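You operate a simulated robot arm through the tools that you are given. There is no shell and no other tool. Be economical: measure what you need, move in short steps, check, and stop when the job is done.

The job below is to be done with a simulated two-armed robot. You get a single attempt, and the scene is never put back.

TASK
Turn the middle white knob to 5. Put the small box from the top of the pale bench on the white tile. Pick up the wool roll with one hand, pass it to the other hand and put it on the top of the blue bench. Fetch the black mat and set it on the top board of the white shelves. Set the bender lever to 90. Take the silver nut and put it on top of the green reel. Put the yellow pad on the blue tile. Any order will do. Set down upright: small box. The bender lever goes anticlockwise seen from above, to its stop.

Only the result counts: the job must be done as asked and must still hold three seconds after the hand-in. Knocking over, shifting, dropping, spilling or breaking anything else fails it.

THE ROBOT
Two 7-joint arms with two-finger grippers on one trunk, on a base that drives. Base frame: it is fixed to the floor where the robot stands at the start and does not move with it; the origin is under the middle of the robot, x ahead of it, y to its left, z up. Readings come in mm, rad, newtons and seconds.
The left shoulder is at the start at [50, 191, 1092], the right one opposite. With the tool pointing down near the work surface each hand reaches from about 220 to 740 mm from the robot's upright axis, wherever it stands, measured 20 degrees to its own side. Places, roughly: bender lever [1000, 4100, 900]; black mat (2x15x15 cm) [3700, 2100, 900]; blue tile (10x10x1 cm) [1100, -2400, 800]; green reel (8x8x6 cm) [2300, 6400, 800]; middle white knob [2300, 0, 900]; silver nut (4x4x3 cm) [2200, 6500, 800]; small box [3500, 1750, 750]; top board of the white shelves [3700, 500, 1000]; top of the blue bench [1000, 3600, 900]; white tile (10x10x1 cm) [3700, 1600, 800]; wool roll (3x3x10 cm) [3500, 2000, 900]; yellow pad (9x8x3 cm) [1000, -2200, 800]. Payload 2.69 kg a hand.
Tool frame (each hand has its own): the origin (TCP) lies between the finger pads and is the grasp point; the fingertips stand 20 mm ahead of it; z points along the fingers, y is the line along which they close. The gripper opens to 100 mm. The gripper's body begins 63 mm behind the TCP.
Orientation is that of the tool frame in the base frame, as [roll, pitch, yaw] about the fixed x, y, z axes, in that order (R = Rz(yaw) Ry(pitch) Rx(roll)). With the fingers straight down and closing along the base's y, the tool's x points along the base's -x, its y along +y and its z along -z.

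THE INTERFACE
- The arms move only by the tool drive_tool. It takes "left_increments", "right_increments" or both (then of equal length, played together; a hand with none holds still); each is a list of rows, each an object of numbers (a shift or turn left out is 0, a gripper value left out holds the last): "x", "y", "z": the shift along the base's x, y, z in units of 150 mm (1.0 is 150 mm); "wx", "wy", "wz": the turn, a rotation vector about the base's x, y, z in units of 45 degrees (1.0 is 45 degrees). In form: [{"x": .., "y": .., "z": .., "wx": .., "wy": .., "wz": ..}, ...]. A call has 1 to 10 rows; each row is the pose to reach, as a shift and turn from the pose commanded when the call began. "left_fingers" and "right_fingers" are, for a hand that has rows, the gripper command, from -1 (shut) to 1 (fully open), values between in proportion, set as the call begins (left out, the last holds). A call with a number of a shift or a turn outside -1 to 1 is refused whole. A row lasts 0.2 s, in which the tool goes at most 50 mm and 0.15 rad; a call with a longer step from one row to the next is refused whole, and so is a gripper value outside its range. A pose out of reach is approached as far as the arm can. The call stops where the force on the tool passes 40 N (or 10 N more than at its start, if that is more) or the arm is blocked; 0.2 s more then pass. Each finger travels about 153 mm/s and halts on what it meets, pressing with about 28 N; the grip force reading is that of the motor and also rises with nothing between the fingers. The clock runs only during rows and for 0.2 s after the last one: add rows that repeat a pose to give the fingers time. The reply holds the time, the measured pose of the TCP, the force on the tool along the base axes, the opening and the grip force, in the units named above and with some noise, with the torque about the TCP (base axes, N m) and any sound that the robot's microphone picked up, and new pictures: "pictures" is both (left out), scene, wrist or none (wrist: the cameras of the hands that moved).
- Cameras (640 x 400 px; columns grow to the right, rows downward): "scene" is now at [137, 6.8, 1294.9]; the picture's right is [0.01, -1.00, 0.00], its down [-0.18, -0.00, -0.98] and it looks along [0.98, 0.01, -0.18] (base axes); focal length 276 px, centre (320, 200). "left" rides on the left gripper at [70, 19, -99] in its tool frame; the picture's right is [-0.26, 0.97, 0.00], its down [-0.75, -0.20, -0.63] and it looks along [-0.61, -0.16, 0.78] (tool axes); focal length 230 px, centre (320, 200). "right" rides on the right gripper at [70, -19, -99] in its tool frame; the picture's right is [0.26, 0.97, 0.00], its down [-0.75, 0.20, -0.63] and it looks along [-0.61, 0.16, 0.78] (tool axes); focal length 230 px, centre (320, 200). There is no depth. A picture from a camera that has moved, and an enlarged one, comes with that camera's place and axes in the base frame and with its lens. The place of the scene camera against the robot may be out by one fixed shift of up to 12 mm in any direction.
- move_column(by): slides the trunk up (or, below 0, down) by that many mm; the arms and the scene camera ride with it, the base frame stays. It gives what a move gives, with no picture.
- steer(legs): drives the robot by 1 to 6 legs, each [ahead, left, turn to the left] in mm, mm and rad, along the robot's own axes; the way and the turn of a leg run together, so that a leg with both is an arc; at most 1500 mm and 3.142 rad a leg. The arms and the cameras ride along, it lands a little off, and it stops where it bumps. It gives what a move gives, and a new picture of the scene camera.
- head_to(pan, tilt): turns the head with the scene camera to pan (to the left, within 1.396 rad either way) and tilt (down, from -0.506 to 1.204), counted from straight ahead of the robot. It gives what a move gives, and a new picture of the scene camera.
- enlarge(camera, box): a new picture of the part [left, top, right, bottom] of that camera's present view, enlarged. No time passes.
- job_done(): hands the job in; it is judged then, once.

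Work in short steps. Places have to be worked out from the pictures, the camera data and where the tool is seen: move nearer, look again, correct. Check each grasp and each placing, and mend what went wrong. You have 196 turns and 260 pictures in all, those below and enlarged ones among them. Open the grippers and draw the arms clear of the work before you hand the job in, unless the task says otherwise; then end with one line.

The tools are called after "Request:" as a command line: name --argument value ..., lists and objects as JSON in quotes. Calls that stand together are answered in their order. drive_tool: Moves the arms, as the interface text tells. Its arguments: {"type":"object","properties":{"left_increments":{"type":"array"},"left_fingers":{"type":"number"},"right_increments":{"type":"array"},"right_fingers":{"type":"number"},"pictures":{"type":"string","enum":["both","scene","wrist","none"]}},"required":[]} The other tools are called the same way: move_column (by) slides the trunk up or down; steer (legs) drives the base; head_to (pan, tilt) turns the head that bears the scene camera; enlarge (camera, box) takes an enlarged picture of a part of a camera's view; job_done () hands the job in.

At the start:

```text
time_s: 0.0
left_eef_pos: [456.8, 232.6, 1113.2]
left_ee_rot: [3.141, 0.001, -3.141]
left_contact_force: [0.3, 0.7, 0.1]
left_moment: [0.0, -0.02, -0.01]
left_opening: 99.9
left_grip_force: 0.1
right_eef_pos: [339.2, -163.3, 1180.3]
right_ee_rot: [3.141, -0.001, -3.141]
right_contact_force: [-0.3, -0.4, -0.1]
right_moment: [-0.01, 0.05, 0.01]
right_opening: 100.0
right_grip_force: 0.2
trunk travel left (down, up): [-150.0, 173.0]
robot x, y, heading: [-0.0, -1.6, 0.0]
head pan, tilt: [0.009, 0.176]
```

scene: 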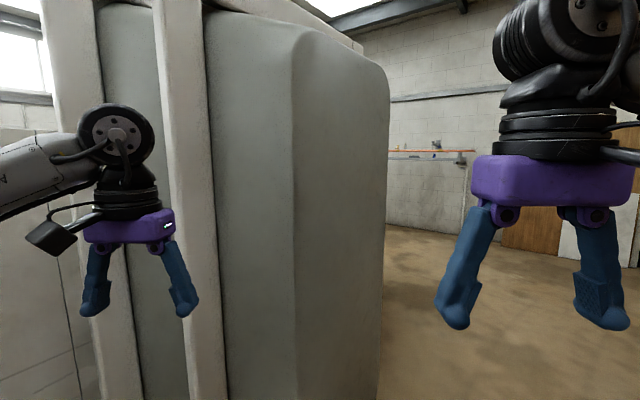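
right: 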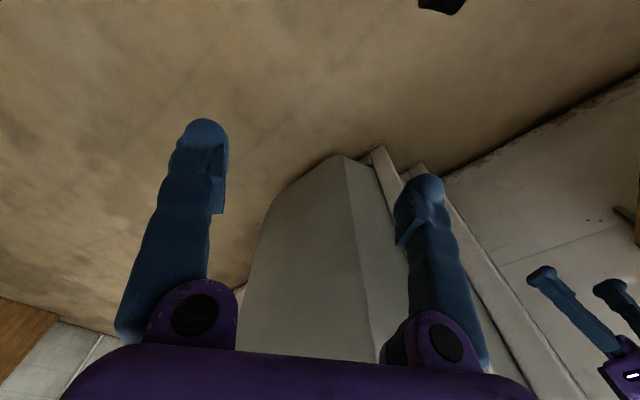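
left: 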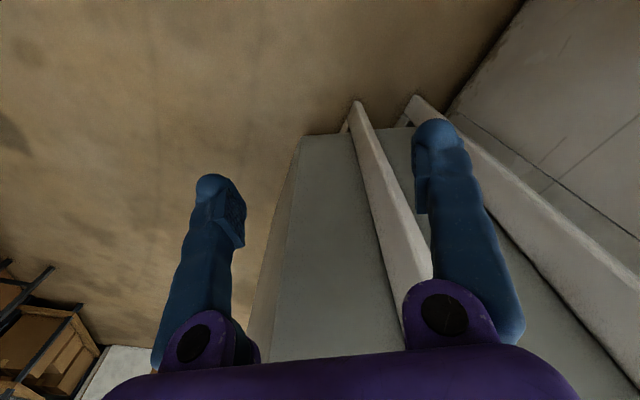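

A tall partition stands ahead. I look left and right to learn the layout.

Request:
head_to --pan 1.2 --tilt 0.3

Request:
head_to --pan -0.9 --tilt 0.3

```text
time_s: 1.4
left_eef_pos: [457.6, 234.1, 1111.0]
left_ee_rot: [-3.141, -0.001, -3.141]
left_contact_force: [-0.1, 0.3, 0.5]
left_moment: [0.0, 0.0, -0.01]
left_opening: 100.2
left_grip_force: 0.0
right_eef_pos: [339.8, -163.5, 1180.9]
right_ee_rot: [-3.141, 0.0, -3.141]
right_contact_force: [0.2, 0.0, -0.5]
right_moment: [0.0, 0.02, 0.0]
right_opening: 99.9
right_grip_force: 0.0
trunk travel left (down, up): [-150.0, 173.0]
robot x, y, heading: [-2.7, 4.4, 0.001]
head pan, tilt: [1.201, 0.3]
camera scene: at [77.8, 92.9, 1283.4], right [0.93, -0.36, 0.0], down [-0.11, -0.28, -0.96], along [0.35, 0.89, -0.3], focal length 276 px, centre (320, 200)
```

scene: 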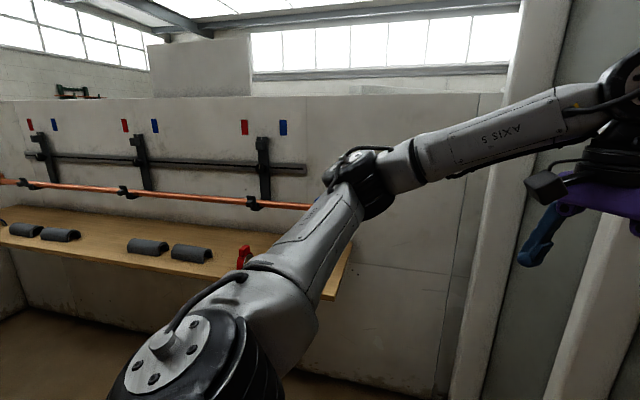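

```text
time_s: 3.4
left_eef_pos: [457.2, 234.0, 1111.4]
left_ee_rot: [-3.142, -0.001, 3.142]
left_contact_force: [0.0, 0.6, -0.3]
left_moment: [0.01, -0.01, -0.01]
left_opening: 100.0
left_grip_force: 0.0
right_eef_pos: [338.6, -162.8, 1180.8]
right_ee_rot: [3.14, 0.0, 3.141]
right_contact_force: [-0.4, -0.2, -1.0]
right_moment: [-0.02, -0.03, 0.01]
right_opening: 99.9
right_grip_force: 0.0
trunk travel left (down, up): [-150.0, 173.0]
robot x, y, heading: [4.5, -3.3, 0.002]
head pan, tilt: [-0.901, 0.3]
camera scene: at [102.0, -67.2, 1283.4], right [-0.78, -0.62, 0.0], down [-0.18, 0.23, -0.96], along [0.59, -0.75, -0.3], focal length 276 px, centre (320, 200)
```

scene: 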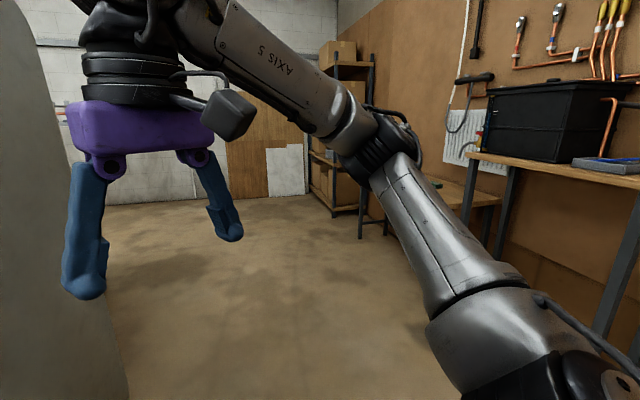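

The yellow pad bench is on the right. I back up slightly, sidestep right, turn right and move along toward it.

Request:
steer --legs '[[-150, 0, 0], [0, -600, 0], [0, 0, -1.571], [0, 1150, 0]]'

Request:
head_to --pan 0.0 --tilt 0.4

```text
time_s: 23.8
left_eef_pos: [1233.5, -1037.4, 1111.2]
left_ee_rot: [-3.14, 0.0, 1.582]
left_contact_force: [0.5, 0.3, -1.2]
left_moment: [0.04, 0.0, 0.0]
left_opening: 99.9
left_grip_force: 0.1
right_eef_pos: [834.6, -922.9, 1180.1]
right_ee_rot: [3.141, -0.002, 1.583]
right_contact_force: [0.1, 0.1, 0.0]
right_moment: [-0.05, -0.01, 0.01]
right_opening: 99.9
right_grip_force: 0.2
trunk travel left (down, up): [-150.0, 173.0]
robot x, y, heading: [992.4, -584.4, -1.559]
head pan, tilt: [-0.901, 0.3]
camera scene: at [926.0, -675.2, 1283.4], right [-0.63, 0.78, 0.0], down [0.23, 0.19, -0.96], along [-0.74, -0.6, -0.3], focal length 276 px, centre (320, 200)
```

scene: 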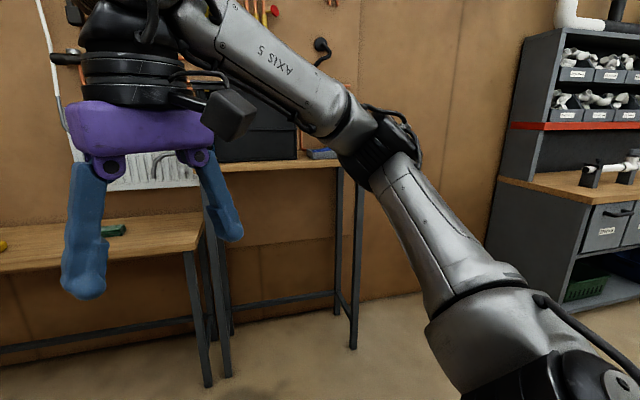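

```text
time_s: 24.9
left_eef_pos: [1233.1, -1036.6, 1111.4]
left_ee_rot: [-3.141, 0.0, 1.582]
left_contact_force: [0.8, 0.1, 0.0]
left_moment: [-0.03, 0.02, 0.0]
left_opening: 99.7
left_grip_force: 0.1
right_eef_pos: [834.8, -923.1, 1180.2]
right_ee_rot: [-3.141, -0.002, 1.584]
right_contact_force: [-0.8, 0.0, 0.2]
right_moment: [0.01, 0.04, -0.03]
right_opening: 99.9
right_grip_force: 0.1
trunk travel left (down, up): [-150.0, 173.0]
robot x, y, heading: [993.9, -586.0, -1.561]
head pan, tilt: [0.0, 0.4]
camera scene: at [999.4, -709.0, 1274.2], right [-1.0, -0.01, 0.0], down [0.0, 0.39, -0.92], along [0.01, -0.92, -0.39], focal length 276 px, centre (320, 200)
```

scene: 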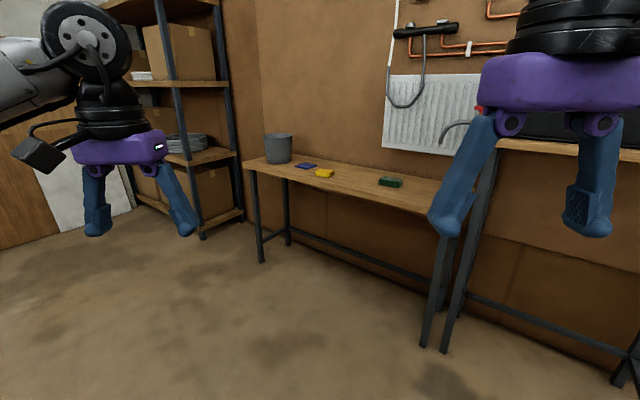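

Pad and tile are visible and the bench is slanted about 35°. I drive to a stand-off facing it squarely.

Request:
steer --legs '[[1007, 316, 0], [0, 0, -0.62]]'

Request:
head_to --pan 0.15 --tilt 0.7

```text
time_s: 32.1
left_eef_pos: [1254.0, -2103.1, 1113.2]
left_ee_rot: [3.141, -0.001, 0.966]
left_contact_force: [-0.9, -0.8, -0.7]
left_moment: [0.02, 0.03, 0.03]
left_opening: 100.0
left_grip_force: 0.0
right_eef_pos: [994.7, -1778.6, 1181.9]
right_ee_rot: [3.141, 0.0, 0.966]
right_contact_force: [0.1, -0.1, 0.4]
right_moment: [0.02, -0.06, 0.01]
right_opening: 99.9
right_grip_force: 0.1
trunk travel left (down, up): [-150.0, 173.0]
robot x, y, heading: [1319.5, -1596.5, -2.179]
head pan, tilt: [0.0, 0.4]
camera scene: at [1250.7, -1696.4, 1274.1], right [-0.82, 0.57, 0.0], down [0.22, 0.32, -0.92], along [-0.52, -0.76, -0.39], focal length 276 px, centre (320, 200)
```

scene: 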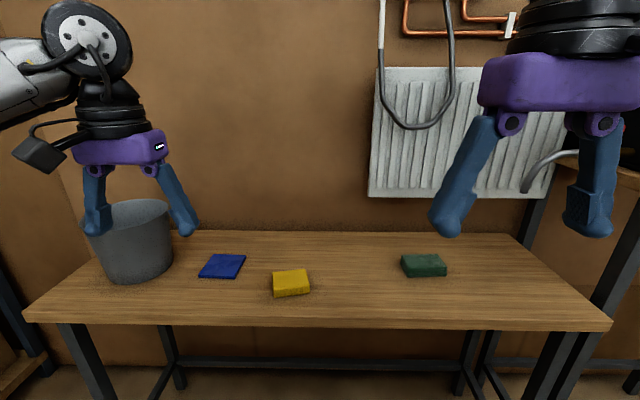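

```text
time_s: 32.9
left_eef_pos: [1253.4, -2102.5, 1112.3]
left_ee_rot: [3.14, 0.0, 0.966]
left_contact_force: [-1.0, 0.1, -0.1]
left_moment: [0.0, -0.02, 0.02]
left_opening: 99.9
left_grip_force: 0.1
right_eef_pos: [995.2, -1778.6, 1180.6]
right_ee_rot: [-3.14, 0.0, 0.964]
right_contact_force: [0.2, 0.1, -0.7]
right_moment: [-0.03, -0.01, -0.03]
right_opening: 100.3
right_grip_force: 0.0
trunk travel left (down, up): [-150.0, 173.0]
robot x, y, heading: [1316.2, -1592.1, -2.178]
head pan, tilt: [0.15, 0.7]
camera scene: at [1266.2, -1696.6, 1247.4], right [-0.9, 0.44, 0.0], down [0.28, 0.58, -0.77], along [-0.34, -0.69, -0.64], focal length 276 px, centre (320, 200)
```

scene: 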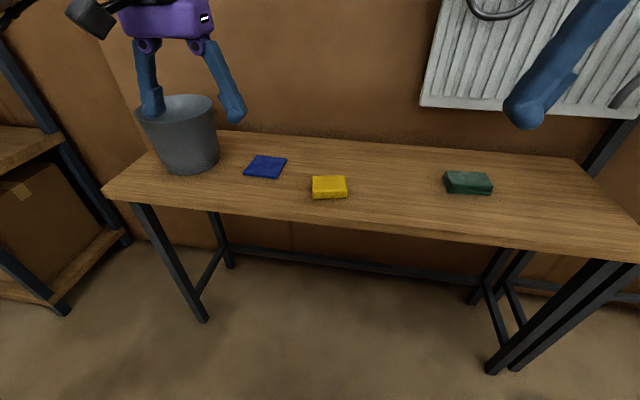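

Pad at ~(989,-2205), tile ~(1102,-2411). I move 200 mm closer and take the left hand above the pad.

Request:
steer --legs '[[200, 0, 0]]'

```text
time_s: 34.5
left_eef_pos: [1140.8, -2266.3, 1111.3]
left_ee_rot: [-3.141, 0.0, 0.966]
left_contact_force: [-0.2, 0.4, -0.5]
left_moment: [0.01, 0.02, 0.02]
left_opening: 99.9
left_grip_force: 0.0
right_eef_pos: [881.0, -1941.3, 1181.2]
right_ee_rot: [-3.14, -0.002, 0.966]
right_contact_force: [-0.8, 0.1, 0.4]
right_moment: [0.0, 0.04, 0.04]
right_opening: 100.1
right_grip_force: 0.1
trunk travel left (down, up): [-150.0, 173.0]
robot x, y, heading: [1211.2, -1759.8, -2.174]
head pan, tilt: [0.15, 0.7]
camera scene: at [1152.7, -1860.4, 1247.2], right [-0.9, 0.44, 0.0], down [0.28, 0.58, -0.76], along [-0.34, -0.69, -0.64], focal length 276 px, centre (320, 200)
```

scene: 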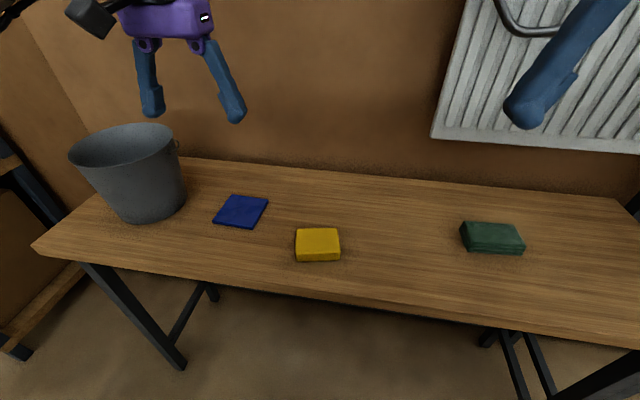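

Pad re-measured at ~(983,-2213). Moving left hand over it.

Request:
drive_tool --left_increments '[{"x": -0.2, "y": 0.07, "z": -0.2}, {"x": -0.4, "y": 0.14, "z": -0.4}, {"x": -0.6, "y": 0.21, "z": -0.6}, {"x": -0.8, "y": 0.28, "z": -0.8}, {"x": -1.0, "y": 0.35, "z": -1.0}, {"x": -1.0, "y": 0.35, "z": -1.0}]' --left_fingers 1 --pictures "wrist"

```text
time_s: 35.9
left_eef_pos: [990.1, -2212.7, 962.9]
left_ee_rot: [-3.141, 0.004, 0.965]
left_contact_force: [0.3, -0.4, 0.3]
left_moment: [0.0, -0.05, -0.01]
left_opening: 99.8
left_grip_force: 0.0
right_eef_pos: [882.6, -1941.6, 1181.7]
right_ee_rot: [3.141, 0.0, 0.965]
right_contact_force: [0.7, -0.2, 0.4]
right_moment: [0.03, -0.01, 0.02]
right_opening: 100.1
right_grip_force: 0.0
trunk travel left (down, up): [-150.0, 173.0]
robot x, y, heading: [1211.2, -1756.5, -2.178]
head pan, tilt: [0.15, 0.7]
camera left: at [1046.5, -2166.1, 1061.9], right [0.65, -0.76, 0.0], down [-0.59, -0.5, 0.63], along [-0.48, -0.41, -0.78], focal length 230 px, centre (320, 200)
```

left: 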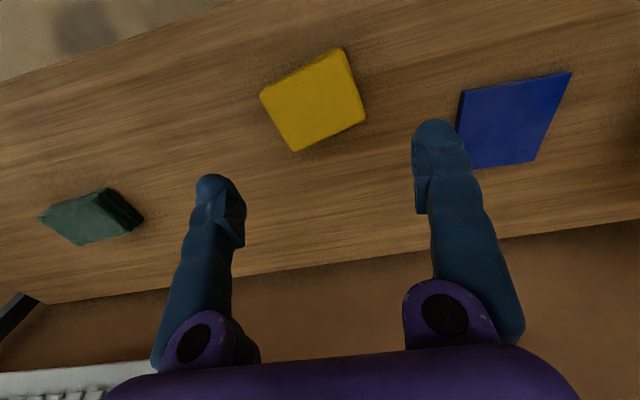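

Pad at ~(987,-2212), its 8 cm side about 78° from the present closing direction. I rotate the hand in two calls.

Request:
drive_tool --left_increments '[{"wz": -0.17}, {"wz": -0.34}, {"wz": -0.51}, {"wz": -0.68}, {"wz": -0.85}, {"wz": -1.0}]' --pictures "none"

Request:
drive_tool --left_increments '[{"wz": -0.17, "z": -0.2}, {"wz": -0.34, "z": -0.4}, {"wz": -0.51, "z": -0.4}, {"wz": -0.73, "z": -0.4, "x": -0.02}, {"wz": -0.73, "z": -0.4, "x": -0.02}]' --pictures "wrist"

```text
time_s: 37.3
left_eef_pos: [990.8, -2213.6, 961.6]
left_ee_rot: [-3.14, -0.002, 0.177]
left_contact_force: [0.0, 0.1, 0.2]
left_moment: [0.01, 0.02, -0.02]
left_opening: 100.0
left_grip_force: 0.1
right_eef_pos: [882.2, -1942.8, 1180.8]
right_ee_rot: [3.141, 0.001, 0.965]
right_contact_force: [0.3, 0.0, -0.6]
right_moment: [0.01, -0.02, 0.01]
right_opening: 100.0
right_grip_force: 0.0
trunk travel left (down, up): [-150.0, 173.0]
robot x, y, heading: [1209.3, -1755.2, -2.171]
head pan, tilt: [0.15, 0.7]
```

```text
refused: row 4 steps farther than a row can; nothing moved
```

One step was too long; redo the second turn with smaller rows.

Request:
drive_tool --left_increments '[{"wz": -0.17, "z": -0.2}, {"wz": -0.34, "z": -0.4}, {"wz": -0.51, "z": -0.4}, {"wz": -0.68, "z": -0.4, "x": -0.02}, {"wz": -0.73, "z": -0.4, "x": -0.02}]' --pictures "wrist"

```text
time_s: 38.5
left_eef_pos: [992.4, -2213.6, 901.7]
left_ee_rot: [3.141, 0.0, -0.088]
left_contact_force: [0.2, 0.8, 0.5]
left_moment: [-0.01, 0.03, 0.0]
left_opening: 100.1
left_grip_force: 0.1
left hand out of reach, approached as far as the arm can: row 3, 4, 5
right_eef_pos: [883.2, -1941.8, 1180.5]
right_ee_rot: [-3.141, -0.001, 0.966]
right_contact_force: [-0.4, -0.5, 0.0]
right_moment: [-0.01, -0.03, 0.03]
right_opening: 100.0
right_grip_force: 0.0
trunk travel left (down, up): [-150.0, 173.0]
robot x, y, heading: [1210.3, -1759.0, -2.176]
head pan, tilt: [0.15, 0.7]
camera left: at [1060.0, -2238.1, 1001.4], right [-0.34, -0.94, 0.0], down [-0.73, 0.27, 0.63], along [-0.59, 0.22, -0.78], focal length 230 px, centre (320, 200)
```

left: 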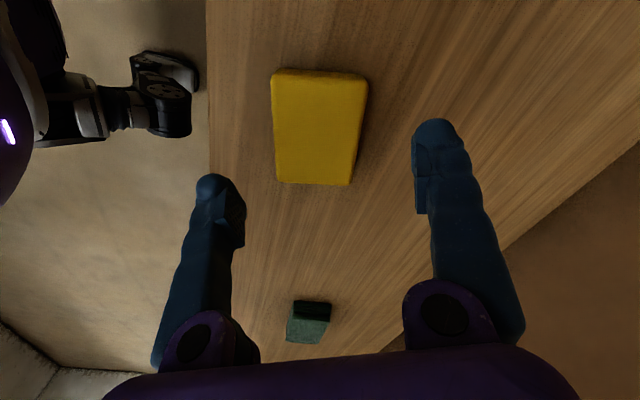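

Wrist limit reached at yaw -0.09; I need -0.41. I turn the robot right 0.4 rad so the hand gets the range.

Request:
steer --legs '[[0, 0, -0.4]]'

```text
time_s: 40.1
left_eef_pos: [831.5, -2091.7, 903.5]
left_ee_rot: [-3.141, 0.0, -0.488]
left_contact_force: [0.0, -0.6, 0.4]
left_moment: [-0.01, -0.01, -0.04]
left_opening: 100.0
left_grip_force: 0.1
right_eef_pos: [834.7, -1799.1, 1180.2]
right_ee_rot: [3.141, 0.001, 0.565]
right_contact_force: [0.0, 0.6, 0.8]
right_moment: [0.0, -0.02, 0.0]
right_opening: 99.9
right_grip_force: 0.0
trunk travel left (down, up): [-150.0, 173.0]
robot x, y, heading: [1208.7, -1755.5, -2.583]
head pan, tilt: [0.15, 0.7]
camera scene: at [1115.2, -1827.5, 1247.3], right [-0.66, 0.76, 0.0], down [0.49, 0.42, -0.77], along [-0.58, -0.5, -0.64], focal length 276 px, centre (320, 200)
```

scene: 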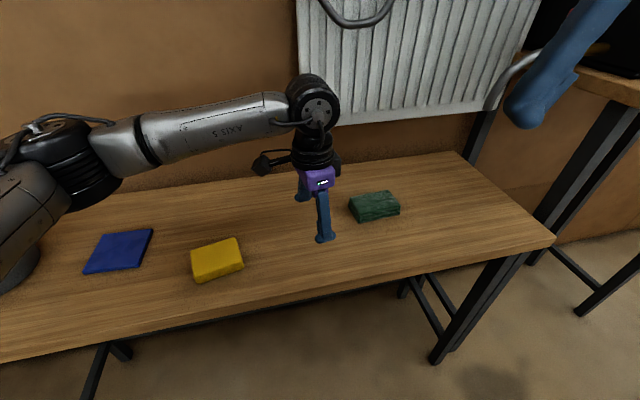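

Move back over the pad, aligning yaw.

Request:
drive_tool --left_increments '[{"x": 0.25, "y": -0.2, "wz": 0.05}, {"x": 0.5, "y": -0.4, "wz": 0.1}, {"x": 0.75, "y": -0.6, "wz": 0.1}, {"x": 1.0, "y": -0.78, "wz": 0.1}, {"x": 1.0, "y": -0.78, "wz": 0.1}]' --pictures "wrist"

```text
time_s: 41.3
left_eef_pos: [970.5, -2201.2, 900.5]
left_ee_rot: [3.072, -0.029, -0.394]
left_contact_force: [0.6, 0.3, 0.4]
left_moment: [-0.03, 0.06, -0.04]
left_opening: 99.8
left_grip_force: 0.0
left hand out of reach, approached as far as the arm can: row 3, 4, 5
right_eef_pos: [837.5, -1798.5, 1181.6]
right_ee_rot: [-3.14, 0.005, 0.567]
right_contact_force: [1.2, -0.2, -0.2]
right_moment: [-0.02, 0.06, 0.03]
right_opening: 99.9
right_grip_force: 0.2
trunk travel left (down, up): [-150.0, 173.0]
robot x, y, heading: [1208.2, -1754.8, -2.577]
head pan, tilt: [0.15, 0.7]
camera left: at [1027.6, -2237.3, 1003.5], right [-0.61, -0.79, 0.06], down [-0.62, 0.52, 0.59], along [-0.5, 0.32, -0.8], focal length 230 px, centre (320, 200)
```

left: 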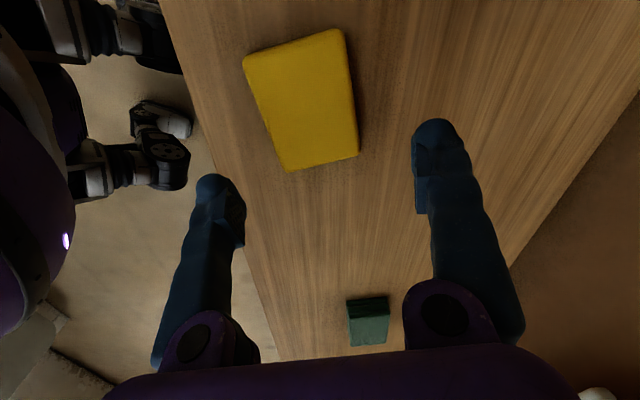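

Wrist limit again; I shift the base left a bit and turn right another 0.25 rad.

Request:
steer --legs '[[-40, 116, 0], [0, 0, -0.25]]'

Request:
drive_tool --left_increments '[{"wz": 0.0}]' --pictures "wrist"

```text
time_s: 43.8
left_eef_pos: [962.1, -2204.4, 900.0]
left_ee_rot: [3.071, -0.032, -0.642]
left_contact_force: [0.7, -0.3, -0.2]
left_moment: [0.01, 0.0, 0.0]
left_opening: 100.1
left_grip_force: 0.0
right_eef_pos: [931.6, -1782.1, 1181.2]
right_ee_rot: [3.141, -0.002, 0.317]
right_contact_force: [-0.7, -0.1, 0.4]
right_moment: [-0.01, -0.03, -0.01]
right_opening: 100.1
right_grip_force: 0.0
trunk travel left (down, up): [-150.0, 173.0]
robot x, y, heading: [1304.4, -1834.8, -2.828]
head pan, tilt: [0.15, 0.7]
camera scene: at [1194.9, -1877.1, 1247.3], right [-0.45, 0.89, 0.0], down [0.58, 0.29, -0.77], along [-0.68, -0.34, -0.64], focal length 276 px, centre (320, 200)
```

scene: 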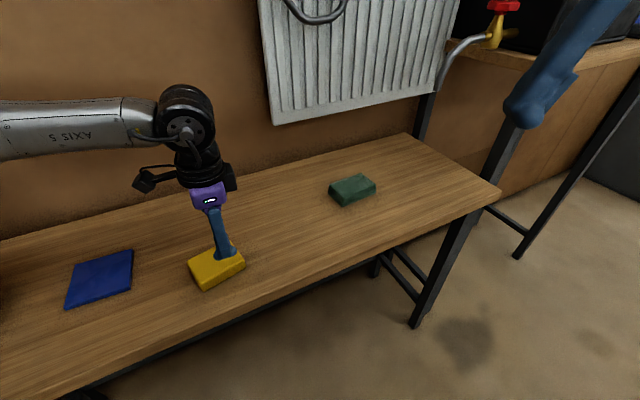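

```text
time_s: 44.2
left_eef_pos: [961.8, -2205.3, 899.9]
left_ee_rot: [3.071, -0.032, -0.642]
left_contact_force: [-1.3, 0.8, 0.4]
left_moment: [-0.02, 0.0, 0.05]
left_opening: 100.3
left_grip_force: 0.1
right_eef_pos: [931.6, -1782.5, 1180.3]
right_ee_rot: [3.141, 0.0, 0.317]
right_contact_force: [0.3, -0.6, 0.2]
right_moment: [0.02, 0.04, 0.02]
right_opening: 99.9
right_grip_force: 0.0
trunk travel left (down, up): [-150.0, 173.0]
robot x, y, heading: [1305.5, -1834.8, -2.824]
head pan, tilt: [0.15, 0.7]
camera left: at [1008.2, -2253.5, 1002.5], right [-0.79, -0.62, 0.06], down [-0.47, 0.66, 0.59], along [-0.4, 0.44, -0.81], focal length 230 px, centre (320, 200)
```

left: 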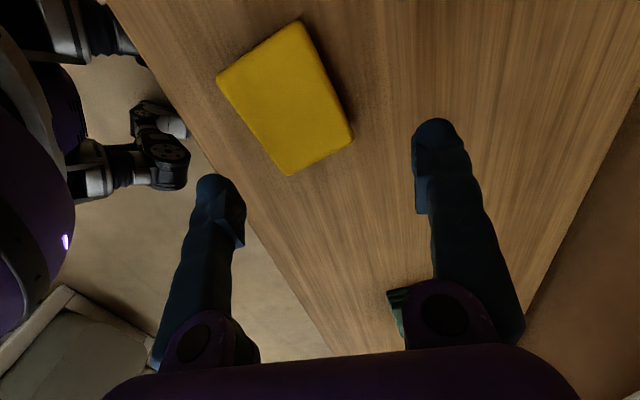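

Pad centre confirmed ~(986,-2207). I correct tilt and yaw, and shift above it.

Request:
drive_tool --left_increments '[{"x": 0.08, "wx": 0.05, "wy": -0.01, "wz": 0.15}, {"x": 0.163, "y": -0.013, "wx": 0.096, "wy": -0.021, "wz": 0.295}, {"x": 0.163, "y": -0.013, "z": -0.2, "wx": 0.096, "wy": -0.021, "wz": 0.295}]' --pictures "wrist"

```text
time_s: 45.0
left_eef_pos: [987.2, -2207.5, 868.6]
left_ee_rot: [-3.137, -0.008, -0.411]
left_contact_force: [0.8, 0.8, 0.1]
left_moment: [-0.01, 0.04, -0.01]
left_opening: 99.9
left_grip_force: 0.1
right_eef_pos: [931.5, -1781.6, 1180.7]
right_ee_rot: [-3.141, 0.0, 0.316]
right_contact_force: [0.1, 0.0, 0.0]
right_moment: [0.0, 0.01, 0.02]
right_opening: 99.8
right_grip_force: 0.0
trunk travel left (down, up): [-150.0, 173.0]
robot x, y, heading: [1304.4, -1835.1, -2.822]
head pan, tilt: [0.15, 0.7]
camera left: at [1042.2, -2251.3, 968.9], right [-0.62, -0.78, -0.01], down [-0.61, 0.48, 0.62], along [-0.48, 0.39, -0.78], focal length 230 px, centre (320, 200)
```

left: 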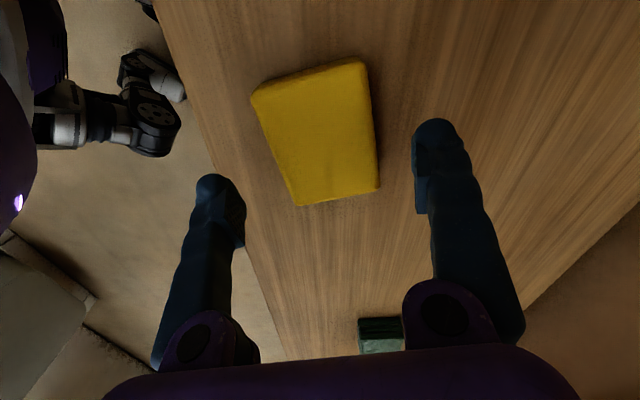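

Pad is centred between the fingers. Descend to about z 812.

Request:
drive_tool --left_increments '[{"z": -0.2}, {"z": -0.38}, {"z": -0.38}]' --pictures "wrist"

```text
time_s: 45.8
left_eef_pos: [987.0, -2206.6, 816.0]
left_ee_rot: [3.14, -0.005, -0.413]
left_contact_force: [7.2, -5.5, 34.1]
left_moment: [0.67, -0.45, -0.29]
left_opening: 100.0
left_grip_force: 0.1
right_eef_pos: [934.3, -1781.2, 1181.9]
right_ee_rot: [3.139, 0.003, 0.315]
right_contact_force: [0.1, -0.1, -0.4]
right_moment: [0.01, 0.03, -0.01]
right_opening: 100.0
right_grip_force: 0.1
trunk travel left (down, up): [-150.0, 173.0]
robot x, y, heading: [1303.9, -1832.0, -2.827]
head pan, tilt: [0.15, 0.7]
camera left: at [1043.3, -2250.9, 915.5], right [-0.62, -0.78, 0.0], down [-0.61, 0.49, 0.63], along [-0.49, 0.39, -0.78], focal length 230 px, centre (320, 200)
```

left: 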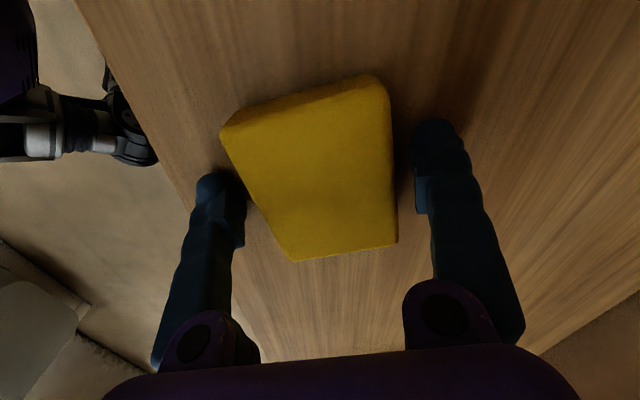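

Fingertips touched the table (≈ z 795). Raise 5 mm and close.

Request:
drive_tool --left_increments '[{"z": 0.035}]' --pictures "none"

Request:
drive_tool --left_increments '[{"z": 0}, {"z": 0}, {"z": 0}]' --left_fingers -1 --pictures "wrist"

```text
time_s: 46.2
left_eef_pos: [987.2, -2206.1, 816.6]
left_ee_rot: [-3.138, -0.009, -0.412]
left_contact_force: [0.5, -2.8, 6.8]
left_moment: [-0.33, 0.18, 0.16]
left_opening: 99.9
left_grip_force: 0.1
right_eef_pos: [931.9, -1782.4, 1179.2]
right_ee_rot: [3.141, 0.001, 0.316]
right_contact_force: [-0.1, 0.0, -0.3]
right_moment: [0.0, 0.0, 0.01]
right_opening: 99.9
right_grip_force: 0.1
trunk travel left (down, up): [-150.0, 173.0]
robot x, y, heading: [1305.9, -1830.7, -2.826]
head pan, tilt: [0.15, 0.7]
```

```text
time_s: 47.0
left_eef_pos: [987.0, -2205.7, 819.5]
left_ee_rot: [-3.14, -0.007, -0.412]
left_contact_force: [-4.6, -6.4, 22.1]
left_moment: [-0.38, 0.21, 0.06]
left_opening: 68.5
left_grip_force: 28.2
right_eef_pos: [931.2, -1780.8, 1181.6]
right_ee_rot: [3.14, 0.002, 0.317]
right_contact_force: [0.0, -0.1, -0.2]
right_moment: [0.03, 0.03, 0.0]
right_opening: 100.0
right_grip_force: 0.1
trunk travel left (down, up): [-150.0, 173.0]
robot x, y, heading: [1306.0, -1834.4, -2.821]
head pan, tilt: [0.15, 0.7]
camera left: at [1042.2, -2251.1, 918.8], right [-0.62, -0.78, 0.0], down [-0.61, 0.48, 0.63], along [-0.49, 0.39, -0.78], focal length 230 px, centre (320, 200)
```

left: 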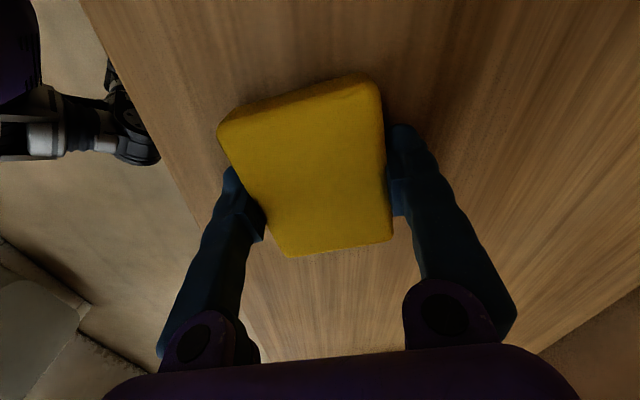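

Grip is good (68.5 mm). Lift and turn the hand by +78° so the pad lines up with the tile.

Request:
drive_tool --left_increments '[{"z": 0.25}, {"z": 0.55}, {"z": 0.55, "wz": 0.17}, {"z": 0.55, "wz": 0.34}, {"z": 0.55, "wz": 0.51}, {"z": 0.55, "wz": 0.68}, {"z": 0.55, "wz": 0.85}, {"z": 0.55, "wz": 1.0}]' --pictures "none"

Request:
drive_tool --left_increments '[{"wz": 0.17, "x": 0.15, "y": -0.25}, {"wz": 0.34, "x": 0.3, "y": -0.5}, {"wz": 0.51, "x": 0.45, "y": -0.75}, {"wz": 0.68, "x": 0.6, "y": -1.0}, {"wz": 0.73, "x": 0.75, "y": -1.0}]' --pictures "wrist"

```text
time_s: 48.8
left_eef_pos: [985.6, -2206.7, 901.7]
left_ee_rot: [-3.137, -0.009, 0.374]
left_contact_force: [-0.2, 0.2, 0.2]
left_moment: [0.04, 0.0, 0.03]
left_opening: 68.3
left_grip_force: 28.0
right_eef_pos: [930.7, -1782.0, 1181.3]
right_ee_rot: [-3.141, 0.001, 0.316]
right_contact_force: [-0.3, 0.8, -0.3]
right_moment: [0.0, 0.0, -0.04]
right_opening: 100.1
right_grip_force: 0.0
trunk travel left (down, up): [-150.0, 173.0]
robot x, y, heading: [1307.0, -1828.1, -2.824]
head pan, tilt: [0.15, 0.7]
```

```text
time_s: 50.0
left_eef_pos: [1097.5, -2356.7, 900.7]
left_ee_rot: [-3.135, -0.008, 0.946]
left_contact_force: [0.0, -0.3, -1.2]
left_moment: [-0.03, 0.02, -0.02]
left_opening: 68.0
left_grip_force: 28.7
right_eef_pos: [932.7, -1781.8, 1180.8]
right_ee_rot: [3.141, -0.001, 0.314]
right_contact_force: [0.7, 0.6, -0.4]
right_moment: [-0.02, 0.02, 0.0]
right_opening: 99.9
right_grip_force: 0.1
trunk travel left (down, up): [-150.0, 173.0]
robot x, y, heading: [1302.8, -1831.0, -2.82]
head pan, tilt: [0.15, 0.7]
camera left: at [1154.2, -2311.5, 1000.8], right [0.63, -0.77, -0.01], down [-0.6, -0.5, 0.62], along [-0.49, -0.39, -0.78], focal length 230 px, centre (320, 200)
```

left: 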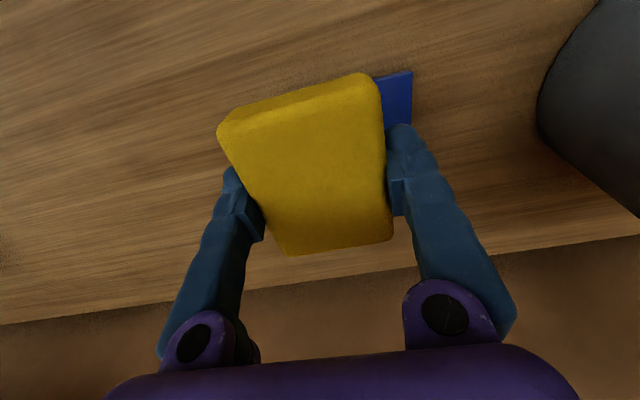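

Tile corner visible: tile centre ≈ (1103,-2396). Shift above it and lower most of the way.

Request:
drive_tool --left_increments '[{"x": 0.04, "y": -0.26}, {"x": 0.04, "y": -0.26, "z": -0.2}, {"x": 0.04, "y": -0.26, "z": -0.42}, {"x": 0.04, "y": -0.26, "z": -0.42}]' --pictures "both"

```text
time_s: 51.0
left_eef_pos: [1105.0, -2393.6, 838.0]
left_ee_rot: [-3.138, -0.007, 0.948]
left_contact_force: [-0.6, -0.2, 0.1]
left_moment: [0.02, 0.02, -0.01]
left_opening: 68.3
left_grip_force: 27.7
right_eef_pos: [931.5, -1782.2, 1180.9]
right_ee_rot: [-3.141, 0.001, 0.316]
right_contact_force: [-0.4, 0.2, -0.6]
right_moment: [0.02, 0.02, -0.02]
right_opening: 99.7
right_grip_force: 0.2
trunk travel left (down, up): [-150.0, 173.0]
robot x, y, heading: [1308.6, -1833.3, -2.825]
head pan, tilt: [0.15, 0.7]
camera scene: at [1194.9, -1877.2, 1247.3], right [-0.45, 0.89, 0.0], down [0.58, 0.29, -0.77], along [-0.68, -0.34, -0.64], focal length 276 px, centre (320, 200)
camera left: at [1161.2, -2350.1, 937.5], right [0.63, -0.77, -0.01], down [-0.6, -0.5, 0.62], along [-0.49, -0.39, -0.78], focal length 230 px, centre (320, 200)
```

scene: 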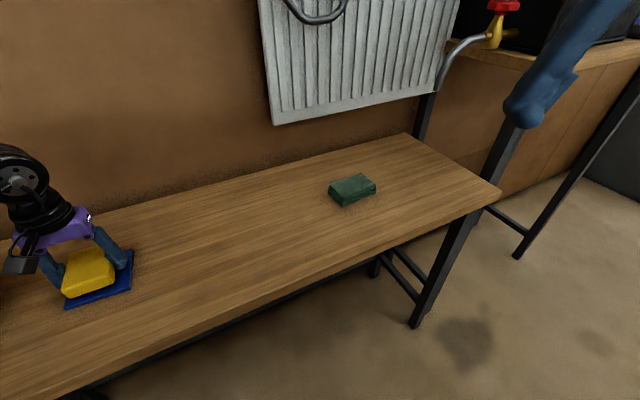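
left: 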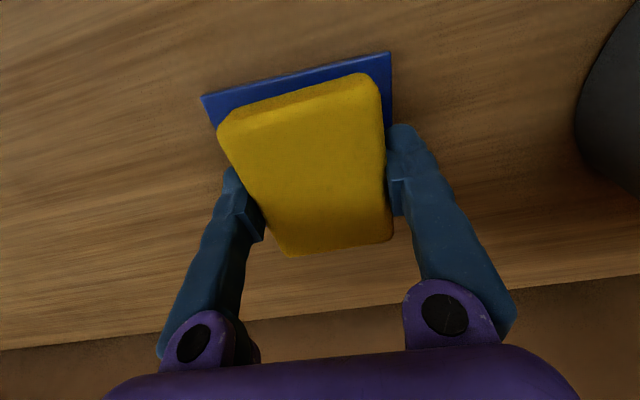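

Well over the tile. Lower to contact with a small correction.

Request:
drive_tool --left_increments '[{"x": -0.02, "y": 0.01, "z": -0.03}, {"x": -0.02, "y": 0.01, "z": -0.06}, {"x": -0.02, "y": 0.01, "z": -0.06}]' --pictures "none"

```text
time_s: 51.8
left_eef_pos: [1102.0, -2392.8, 829.6]
left_ee_rot: [-3.137, -0.008, 0.949]
left_contact_force: [1.1, -0.4, 4.8]
left_moment: [-0.18, -0.14, 0.1]
left_opening: 68.2
left_grip_force: 28.2
right_eef_pos: [931.6, -1781.9, 1180.9]
right_ee_rot: [3.14, -0.001, 0.317]
right_contact_force: [-1.1, -1.0, -0.5]
right_moment: [0.0, 0.0, 0.04]
right_opening: 100.0
right_grip_force: 0.1
trunk travel left (down, up): [-150.0, 173.0]
robot x, y, heading: [1305.9, -1832.1, -2.825]
head pan, tilt: [0.15, 0.7]
```

Light contact (about 5 N). Open the fingers, then lift straight.

Request:
drive_tool --left_increments '[{"z": -0.005}, {"z": 0}, {"z": 0}]' --left_fingers 0.9 --pictures "none"

Request:
drive_tool --left_increments '[{"z": 0.2}, {"z": 0.5}, {"z": 0.8}, {"z": 1.0}]' --pictures "wrist"

```text
time_s: 52.6
left_eef_pos: [1100.5, -2393.1, 829.2]
left_ee_rot: [-3.14, -0.008, 0.944]
left_contact_force: [0.3, -0.6, 0.1]
left_moment: [-0.02, -0.02, -0.03]
left_opening: 95.1
left_grip_force: 0.1
right_eef_pos: [933.7, -1782.6, 1181.1]
right_ee_rot: [-3.141, 0.0, 0.315]
right_contact_force: [-0.4, -0.7, 0.0]
right_moment: [0.03, -0.01, -0.01]
right_opening: 100.2
right_grip_force: 0.1
trunk travel left (down, up): [-150.0, 173.0]
robot x, y, heading: [1305.1, -1828.9, -2.829]
head pan, tilt: [0.15, 0.7]
```

```text
time_s: 53.6
left_eef_pos: [1101.9, -2393.1, 977.4]
left_ee_rot: [-3.139, -0.011, 0.947]
left_contact_force: [-0.5, 0.5, -0.3]
left_moment: [0.03, -0.02, -0.01]
left_opening: 95.1
left_grip_force: 0.0
right_eef_pos: [930.4, -1782.4, 1181.3]
right_ee_rot: [3.141, -0.001, 0.316]
right_contact_force: [1.0, 0.4, 0.1]
right_moment: [0.01, -0.02, 0.01]
right_opening: 100.0
right_grip_force: 0.3
trunk travel left (down, up): [-150.0, 173.0]
robot x, y, heading: [1305.4, -1833.7, -2.827]
head pan, tilt: [0.15, 0.7]
camera left: at [1157.4, -2348.9, 1078.0], right [0.63, -0.77, -0.01], down [-0.6, -0.5, 0.62], along [-0.49, -0.39, -0.78], focal length 230 px, centre (320, 200)
```

left: 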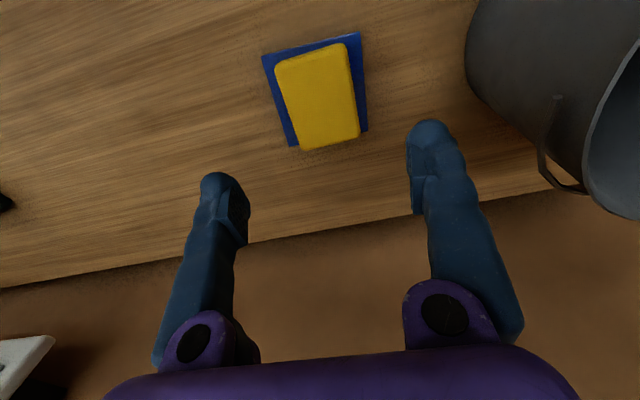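

Pad sits on the tile. I raise and retract the left arm, then head for the knob.

Request:
drive_tool --left_increments '[{"z": 0.33}, {"z": 0.66}, {"z": 0.9, "y": 0.2}, {"z": 0.9, "y": 0.5, "x": -0.1}, {"z": 0.9, "y": 0.8, "x": -0.2}, {"z": 0.9, "y": 1.0, "x": -0.3}]' --left_fingers 1 --pictures "none"

Request:
steer --legs '[[-700, 0, 0], [0, 0, -2.9]]'

Request:
head_to --pan 0.0 --tilt 0.25

```text
time_s: 55.0
left_eef_pos: [1057.1, -2242.9, 1115.7]
left_ee_rot: [-3.138, -0.009, 0.949]
left_contact_force: [0.3, -0.4, -0.1]
left_moment: [-0.02, 0.02, 0.0]
left_opening: 100.1
left_grip_force: 0.1
right_eef_pos: [932.2, -1782.4, 1181.3]
right_ee_rot: [3.14, 0.001, 0.316]
right_contact_force: [0.6, 0.2, -0.8]
right_moment: [-0.03, 0.03, -0.03]
right_opening: 99.9
right_grip_force: 0.0
trunk travel left (down, up): [-150.0, 173.0]
robot x, y, heading: [1304.0, -1834.3, -2.824]
head pan, tilt: [0.15, 0.7]
```

```text
time_s: 65.7
left_eef_pos: [2128.4, -1159.2, 1114.9]
left_ee_rot: [-3.14, -0.01, -1.973]
left_contact_force: [0.0, 0.4, -1.6]
left_moment: [0.01, -0.02, 0.01]
left_opening: 100.1
left_grip_force: 0.1
right_eef_pos: [2350.5, -1582.2, 1180.9]
right_ee_rot: [3.141, 0.001, -2.605]
right_contact_force: [0.6, 0.5, 0.0]
right_moment: [0.03, -0.02, -0.02]
right_opening: 99.9
right_grip_force: 0.1
trunk travel left (down, up): [-150.0, 173.0]
robot x, y, heading: [1976.5, -1615.7, 0.536]
head pan, tilt: [0.15, 0.7]
camera scene: at [2080.2, -1534.2, 1247.3], right [0.63, -0.77, 0.0], down [-0.5, -0.41, -0.76], along [0.59, 0.48, -0.64], focal length 276 px, centre (320, 200)
```

scene: 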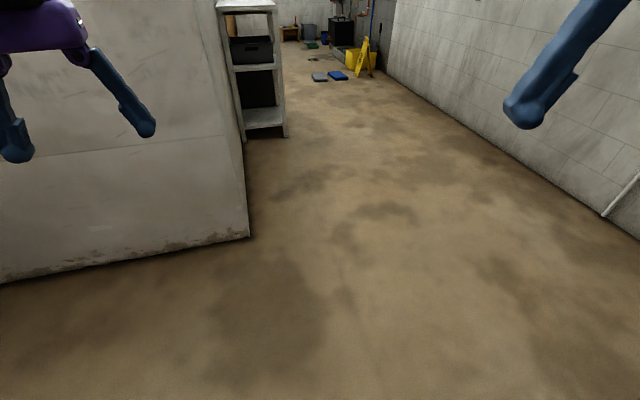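

```text
time_s: 66.6
left_eef_pos: [2128.2, -1157.5, 1114.3]
left_ee_rot: [-3.139, -0.009, -1.975]
left_contact_force: [-1.4, -0.3, 0.0]
left_moment: [-0.03, 0.0, 0.02]
left_opening: 100.0
left_grip_force: 0.0
right_eef_pos: [2351.1, -1580.1, 1180.9]
right_ee_rot: [-3.141, 0.001, -2.604]
right_contact_force: [0.2, -0.9, 0.1]
right_moment: [0.03, -0.03, -0.04]
right_opening: 99.9
right_grip_force: 0.0
trunk travel left (down, up): [-150.0, 173.0]
robot x, y, heading: [1977.3, -1614.2, 0.534]
head pan, tilt: [0.0, 0.25]
camera scene: at [2094.7, -1540.3, 1288.1], right [0.51, -0.86, 0.0], down [-0.21, -0.13, -0.97], along [0.83, 0.5, -0.25], focal length 276 px, centre (320, 200)
```

scene: 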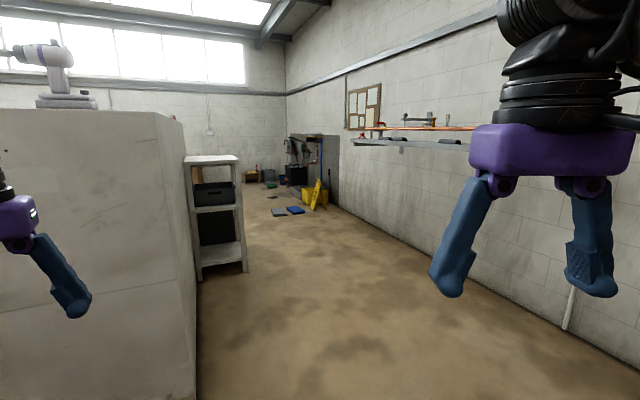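

I need to see the block's face to the left; pan the head.

Request:
head_to --pan 0.9 --tilt 0.25

```text
time_s: 67.8
left_eef_pos: [2128.1, -1159.7, 1113.7]
left_ee_rot: [-3.139, -0.01, -1.976]
left_contact_force: [0.2, 0.4, -0.4]
left_moment: [-0.02, 0.01, -0.02]
left_opening: 100.0
left_grip_force: 0.1
right_eef_pos: [2350.5, -1580.7, 1179.6]
right_ee_rot: [3.141, -0.001, -2.605]
right_contact_force: [0.2, 0.3, -0.5]
right_moment: [0.01, 0.02, 0.0]
right_opening: 100.0
right_grip_force: 0.0
trunk travel left (down, up): [-150.0, 173.0]
robot x, y, heading: [1972.2, -1614.2, 0.537]
head pan, tilt: [0.901, 0.25]
camera scene: at [2027.0, -1495.5, 1288.1], right [0.99, -0.13, 0.0], down [-0.03, -0.24, -0.97], along [0.13, 0.96, -0.25], focal length 276 px, centre (320, 200)
```

scene: 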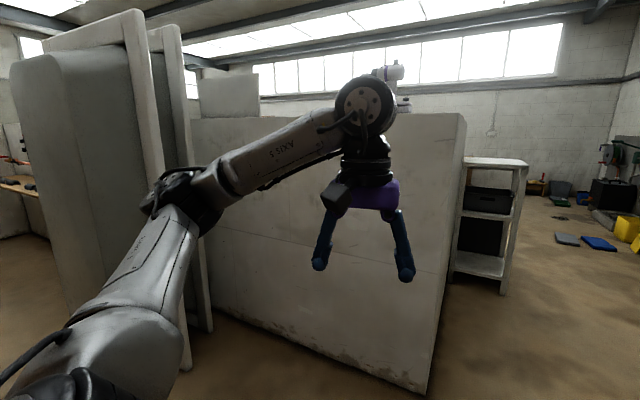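

The knob must be behind this block. The room is skewed ~-36° to the base frame; I go around the block's right corner and face back in.

Request:
steer --legs '[[0, 0, 0.405], [0, -650, 0], [1400, 0, 0], [600, 0, 0], [0, 0, 1.57]]'

Request:
head_to --pan 0.1 --tilt 0.3

```text
time_s: 88.5
left_eef_pos: [3174.2, -428.5, 1114.0]
left_ee_rot: [-3.139, -0.007, 0.011]
left_contact_force: [-0.3, 0.1, -0.6]
left_moment: [0.02, 0.02, 0.04]
left_opening: 100.1
left_grip_force: 0.0
right_eef_pos: [3471.5, -54.6, 1180.9]
right_ee_rot: [-3.14, 0.0, -0.619]
right_contact_force: [-0.5, 1.4, -0.6]
right_moment: [0.02, -0.03, 0.01]
right_opening: 100.0
right_grip_force: 0.0
trunk travel left (down, up): [-150.0, 173.0]
robot x, y, heading: [3649.9, -383.5, 2.519]
head pan, tilt: [0.901, 0.25]
camera scene: at [3533.8, -381.7, 1288.1], right [-0.28, 0.96, 0.0], down [0.24, 0.07, -0.97], along [-0.93, -0.27, -0.25], focal length 276 px, centre (320, 200)
```

scene: 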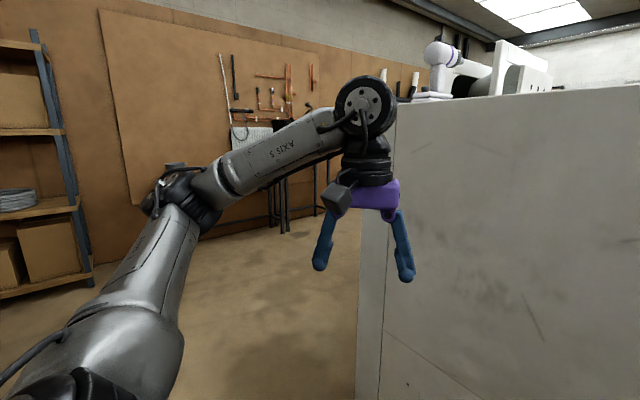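

```text
time_s: 89.6
left_eef_pos: [3174.2, -427.9, 1113.7]
left_ee_rot: [-3.138, -0.008, 0.009]
left_contact_force: [-1.3, 0.0, 0.3]
left_moment: [0.0, 0.0, 0.02]
left_opening: 100.0
left_grip_force: 0.1
right_eef_pos: [3470.9, -55.3, 1180.8]
right_ee_rot: [3.141, 0.002, -0.62]
right_contact_force: [0.9, -0.7, 0.8]
right_moment: [-0.01, -0.02, 0.0]
right_opening: 99.9
right_grip_force: 0.0
trunk travel left (down, up): [-150.0, 173.0]
robot x, y, heading: [3651.7, -385.3, 2.518]
head pan, tilt: [0.099, 0.3]
camera scene: at [3542.5, -309.4, 1283.4], right [0.5, 0.87, 0.0], down [0.26, -0.15, -0.96], along [-0.83, 0.47, -0.3], focal length 276 px, centre (320, 200)
```

scene: 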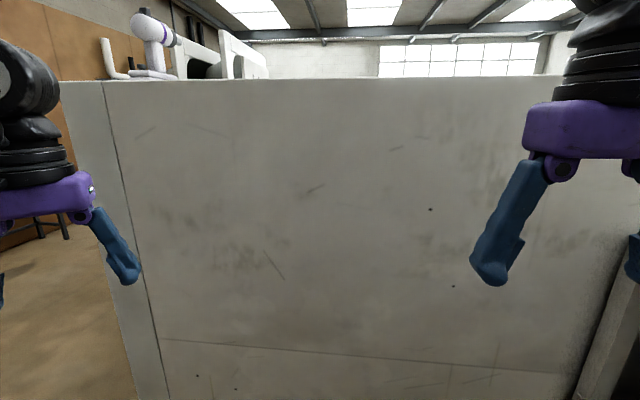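

The knob bay is walled on this side too. I back up and strafe past the white shelves, looking in from the far side.

Request:
steer --legs '[[-300, 0, 0], [0, -1450, 0]]'

```text
time_s: 104.2
left_eef_pos: [4270.9, 580.1, 1115.9]
left_ee_rot: [-3.139, -0.009, 0.004]
left_contact_force: [-0.1, 0.0, 0.4]
left_moment: [0.02, 0.02, -0.05]
left_opening: 100.0
left_grip_force: 0.0
right_eef_pos: [4571.6, 952.1, 1181.0]
right_ee_rot: [-3.141, 0.0, -0.628]
right_contact_force: [0.7, 0.5, 0.7]
right_moment: [-0.02, 0.04, 0.01]
right_opening: 99.9
right_grip_force: 0.0
trunk travel left (down, up): [-150.0, 173.0]
robot x, y, heading: [4751.8, 621.2, 2.516]
head pan, tilt: [0.099, 0.3]
camera scene: at [4640.8, 696.3, 1283.4], right [0.5, 0.86, 0.0], down [0.26, -0.15, -0.96], along [-0.82, 0.48, -0.3], focal length 276 px, centre (320, 200)
```

scene: 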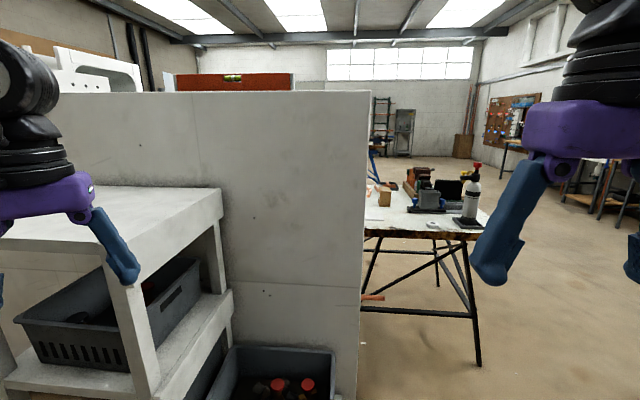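

The pale bench is visible past the wall end, and the shelf's top board is clear. I drive toward the bench front and look down at it.

Request:
steer --legs '[[0, -400, 0], [600, 0, 0]]'

Request:
head_to --pan 0.1 --tilt 0.5

```text
time_s: 107.3
left_eef_pos: [4449.2, 822.1, 1113.7]
left_ee_rot: [-3.139, -0.009, 0.004]
left_contact_force: [1.2, -0.5, -0.5]
left_moment: [0.02, 0.01, -0.02]
left_opening: 100.0
left_grip_force: 0.2
right_eef_pos: [4748.7, 1194.4, 1180.8]
right_ee_rot: [3.14, 0.001, -0.627]
right_contact_force: [0.2, 0.1, 0.5]
right_moment: [-0.02, 0.02, -0.01]
right_opening: 99.8
right_grip_force: 0.1
trunk travel left (down, up): [-150.0, 173.0]
robot x, y, heading: [4927.3, 865.5, 2.518]
head pan, tilt: [0.099, 0.3]
stopped in leg 1: the robot was blocked; the commanded pose is now the measured one
camera scene: at [4818.0, 940.4, 1283.4], right [0.5, 0.86, 0.0], down [0.25, -0.15, -0.96], along [-0.83, 0.48, -0.3], focal length 276 px, centre (320, 200)
```

scene: 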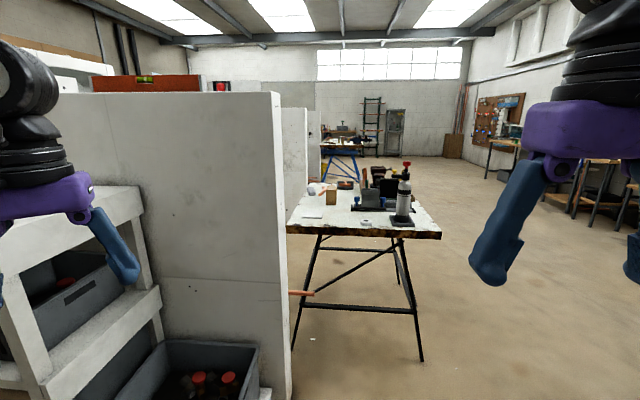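

```text
time_s: 108.0
left_eef_pos: [4447.9, 821.5, 1114.4]
left_ee_rot: [-3.138, -0.012, 0.004]
left_contact_force: [-0.5, 0.5, 0.0]
left_moment: [0.01, -0.03, -0.02]
left_opening: 100.1
left_grip_force: 0.1
right_eef_pos: [4748.0, 1193.1, 1180.4]
right_ee_rot: [3.141, 0.001, -0.623]
right_contact_force: [0.0, -0.1, 0.0]
right_moment: [0.01, -0.01, 0.01]
right_opening: 100.2
right_grip_force: 0.0
trunk travel left (down, up): [-150.0, 173.0]
robot x, y, heading: [4927.3, 866.3, 2.512]
head pan, tilt: [0.099, 0.499]
camera scene: at [4819.4, 938.2, 1265.1], right [0.5, 0.86, 0.0], down [0.41, -0.24, -0.88], along [-0.76, 0.44, -0.48], focal length 276 px, centre (320, 200)
```

scene: 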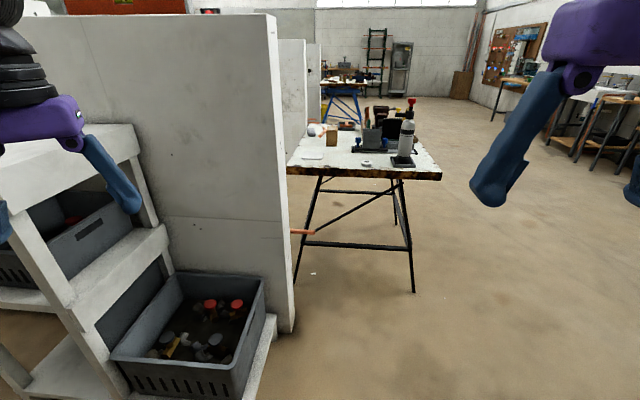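

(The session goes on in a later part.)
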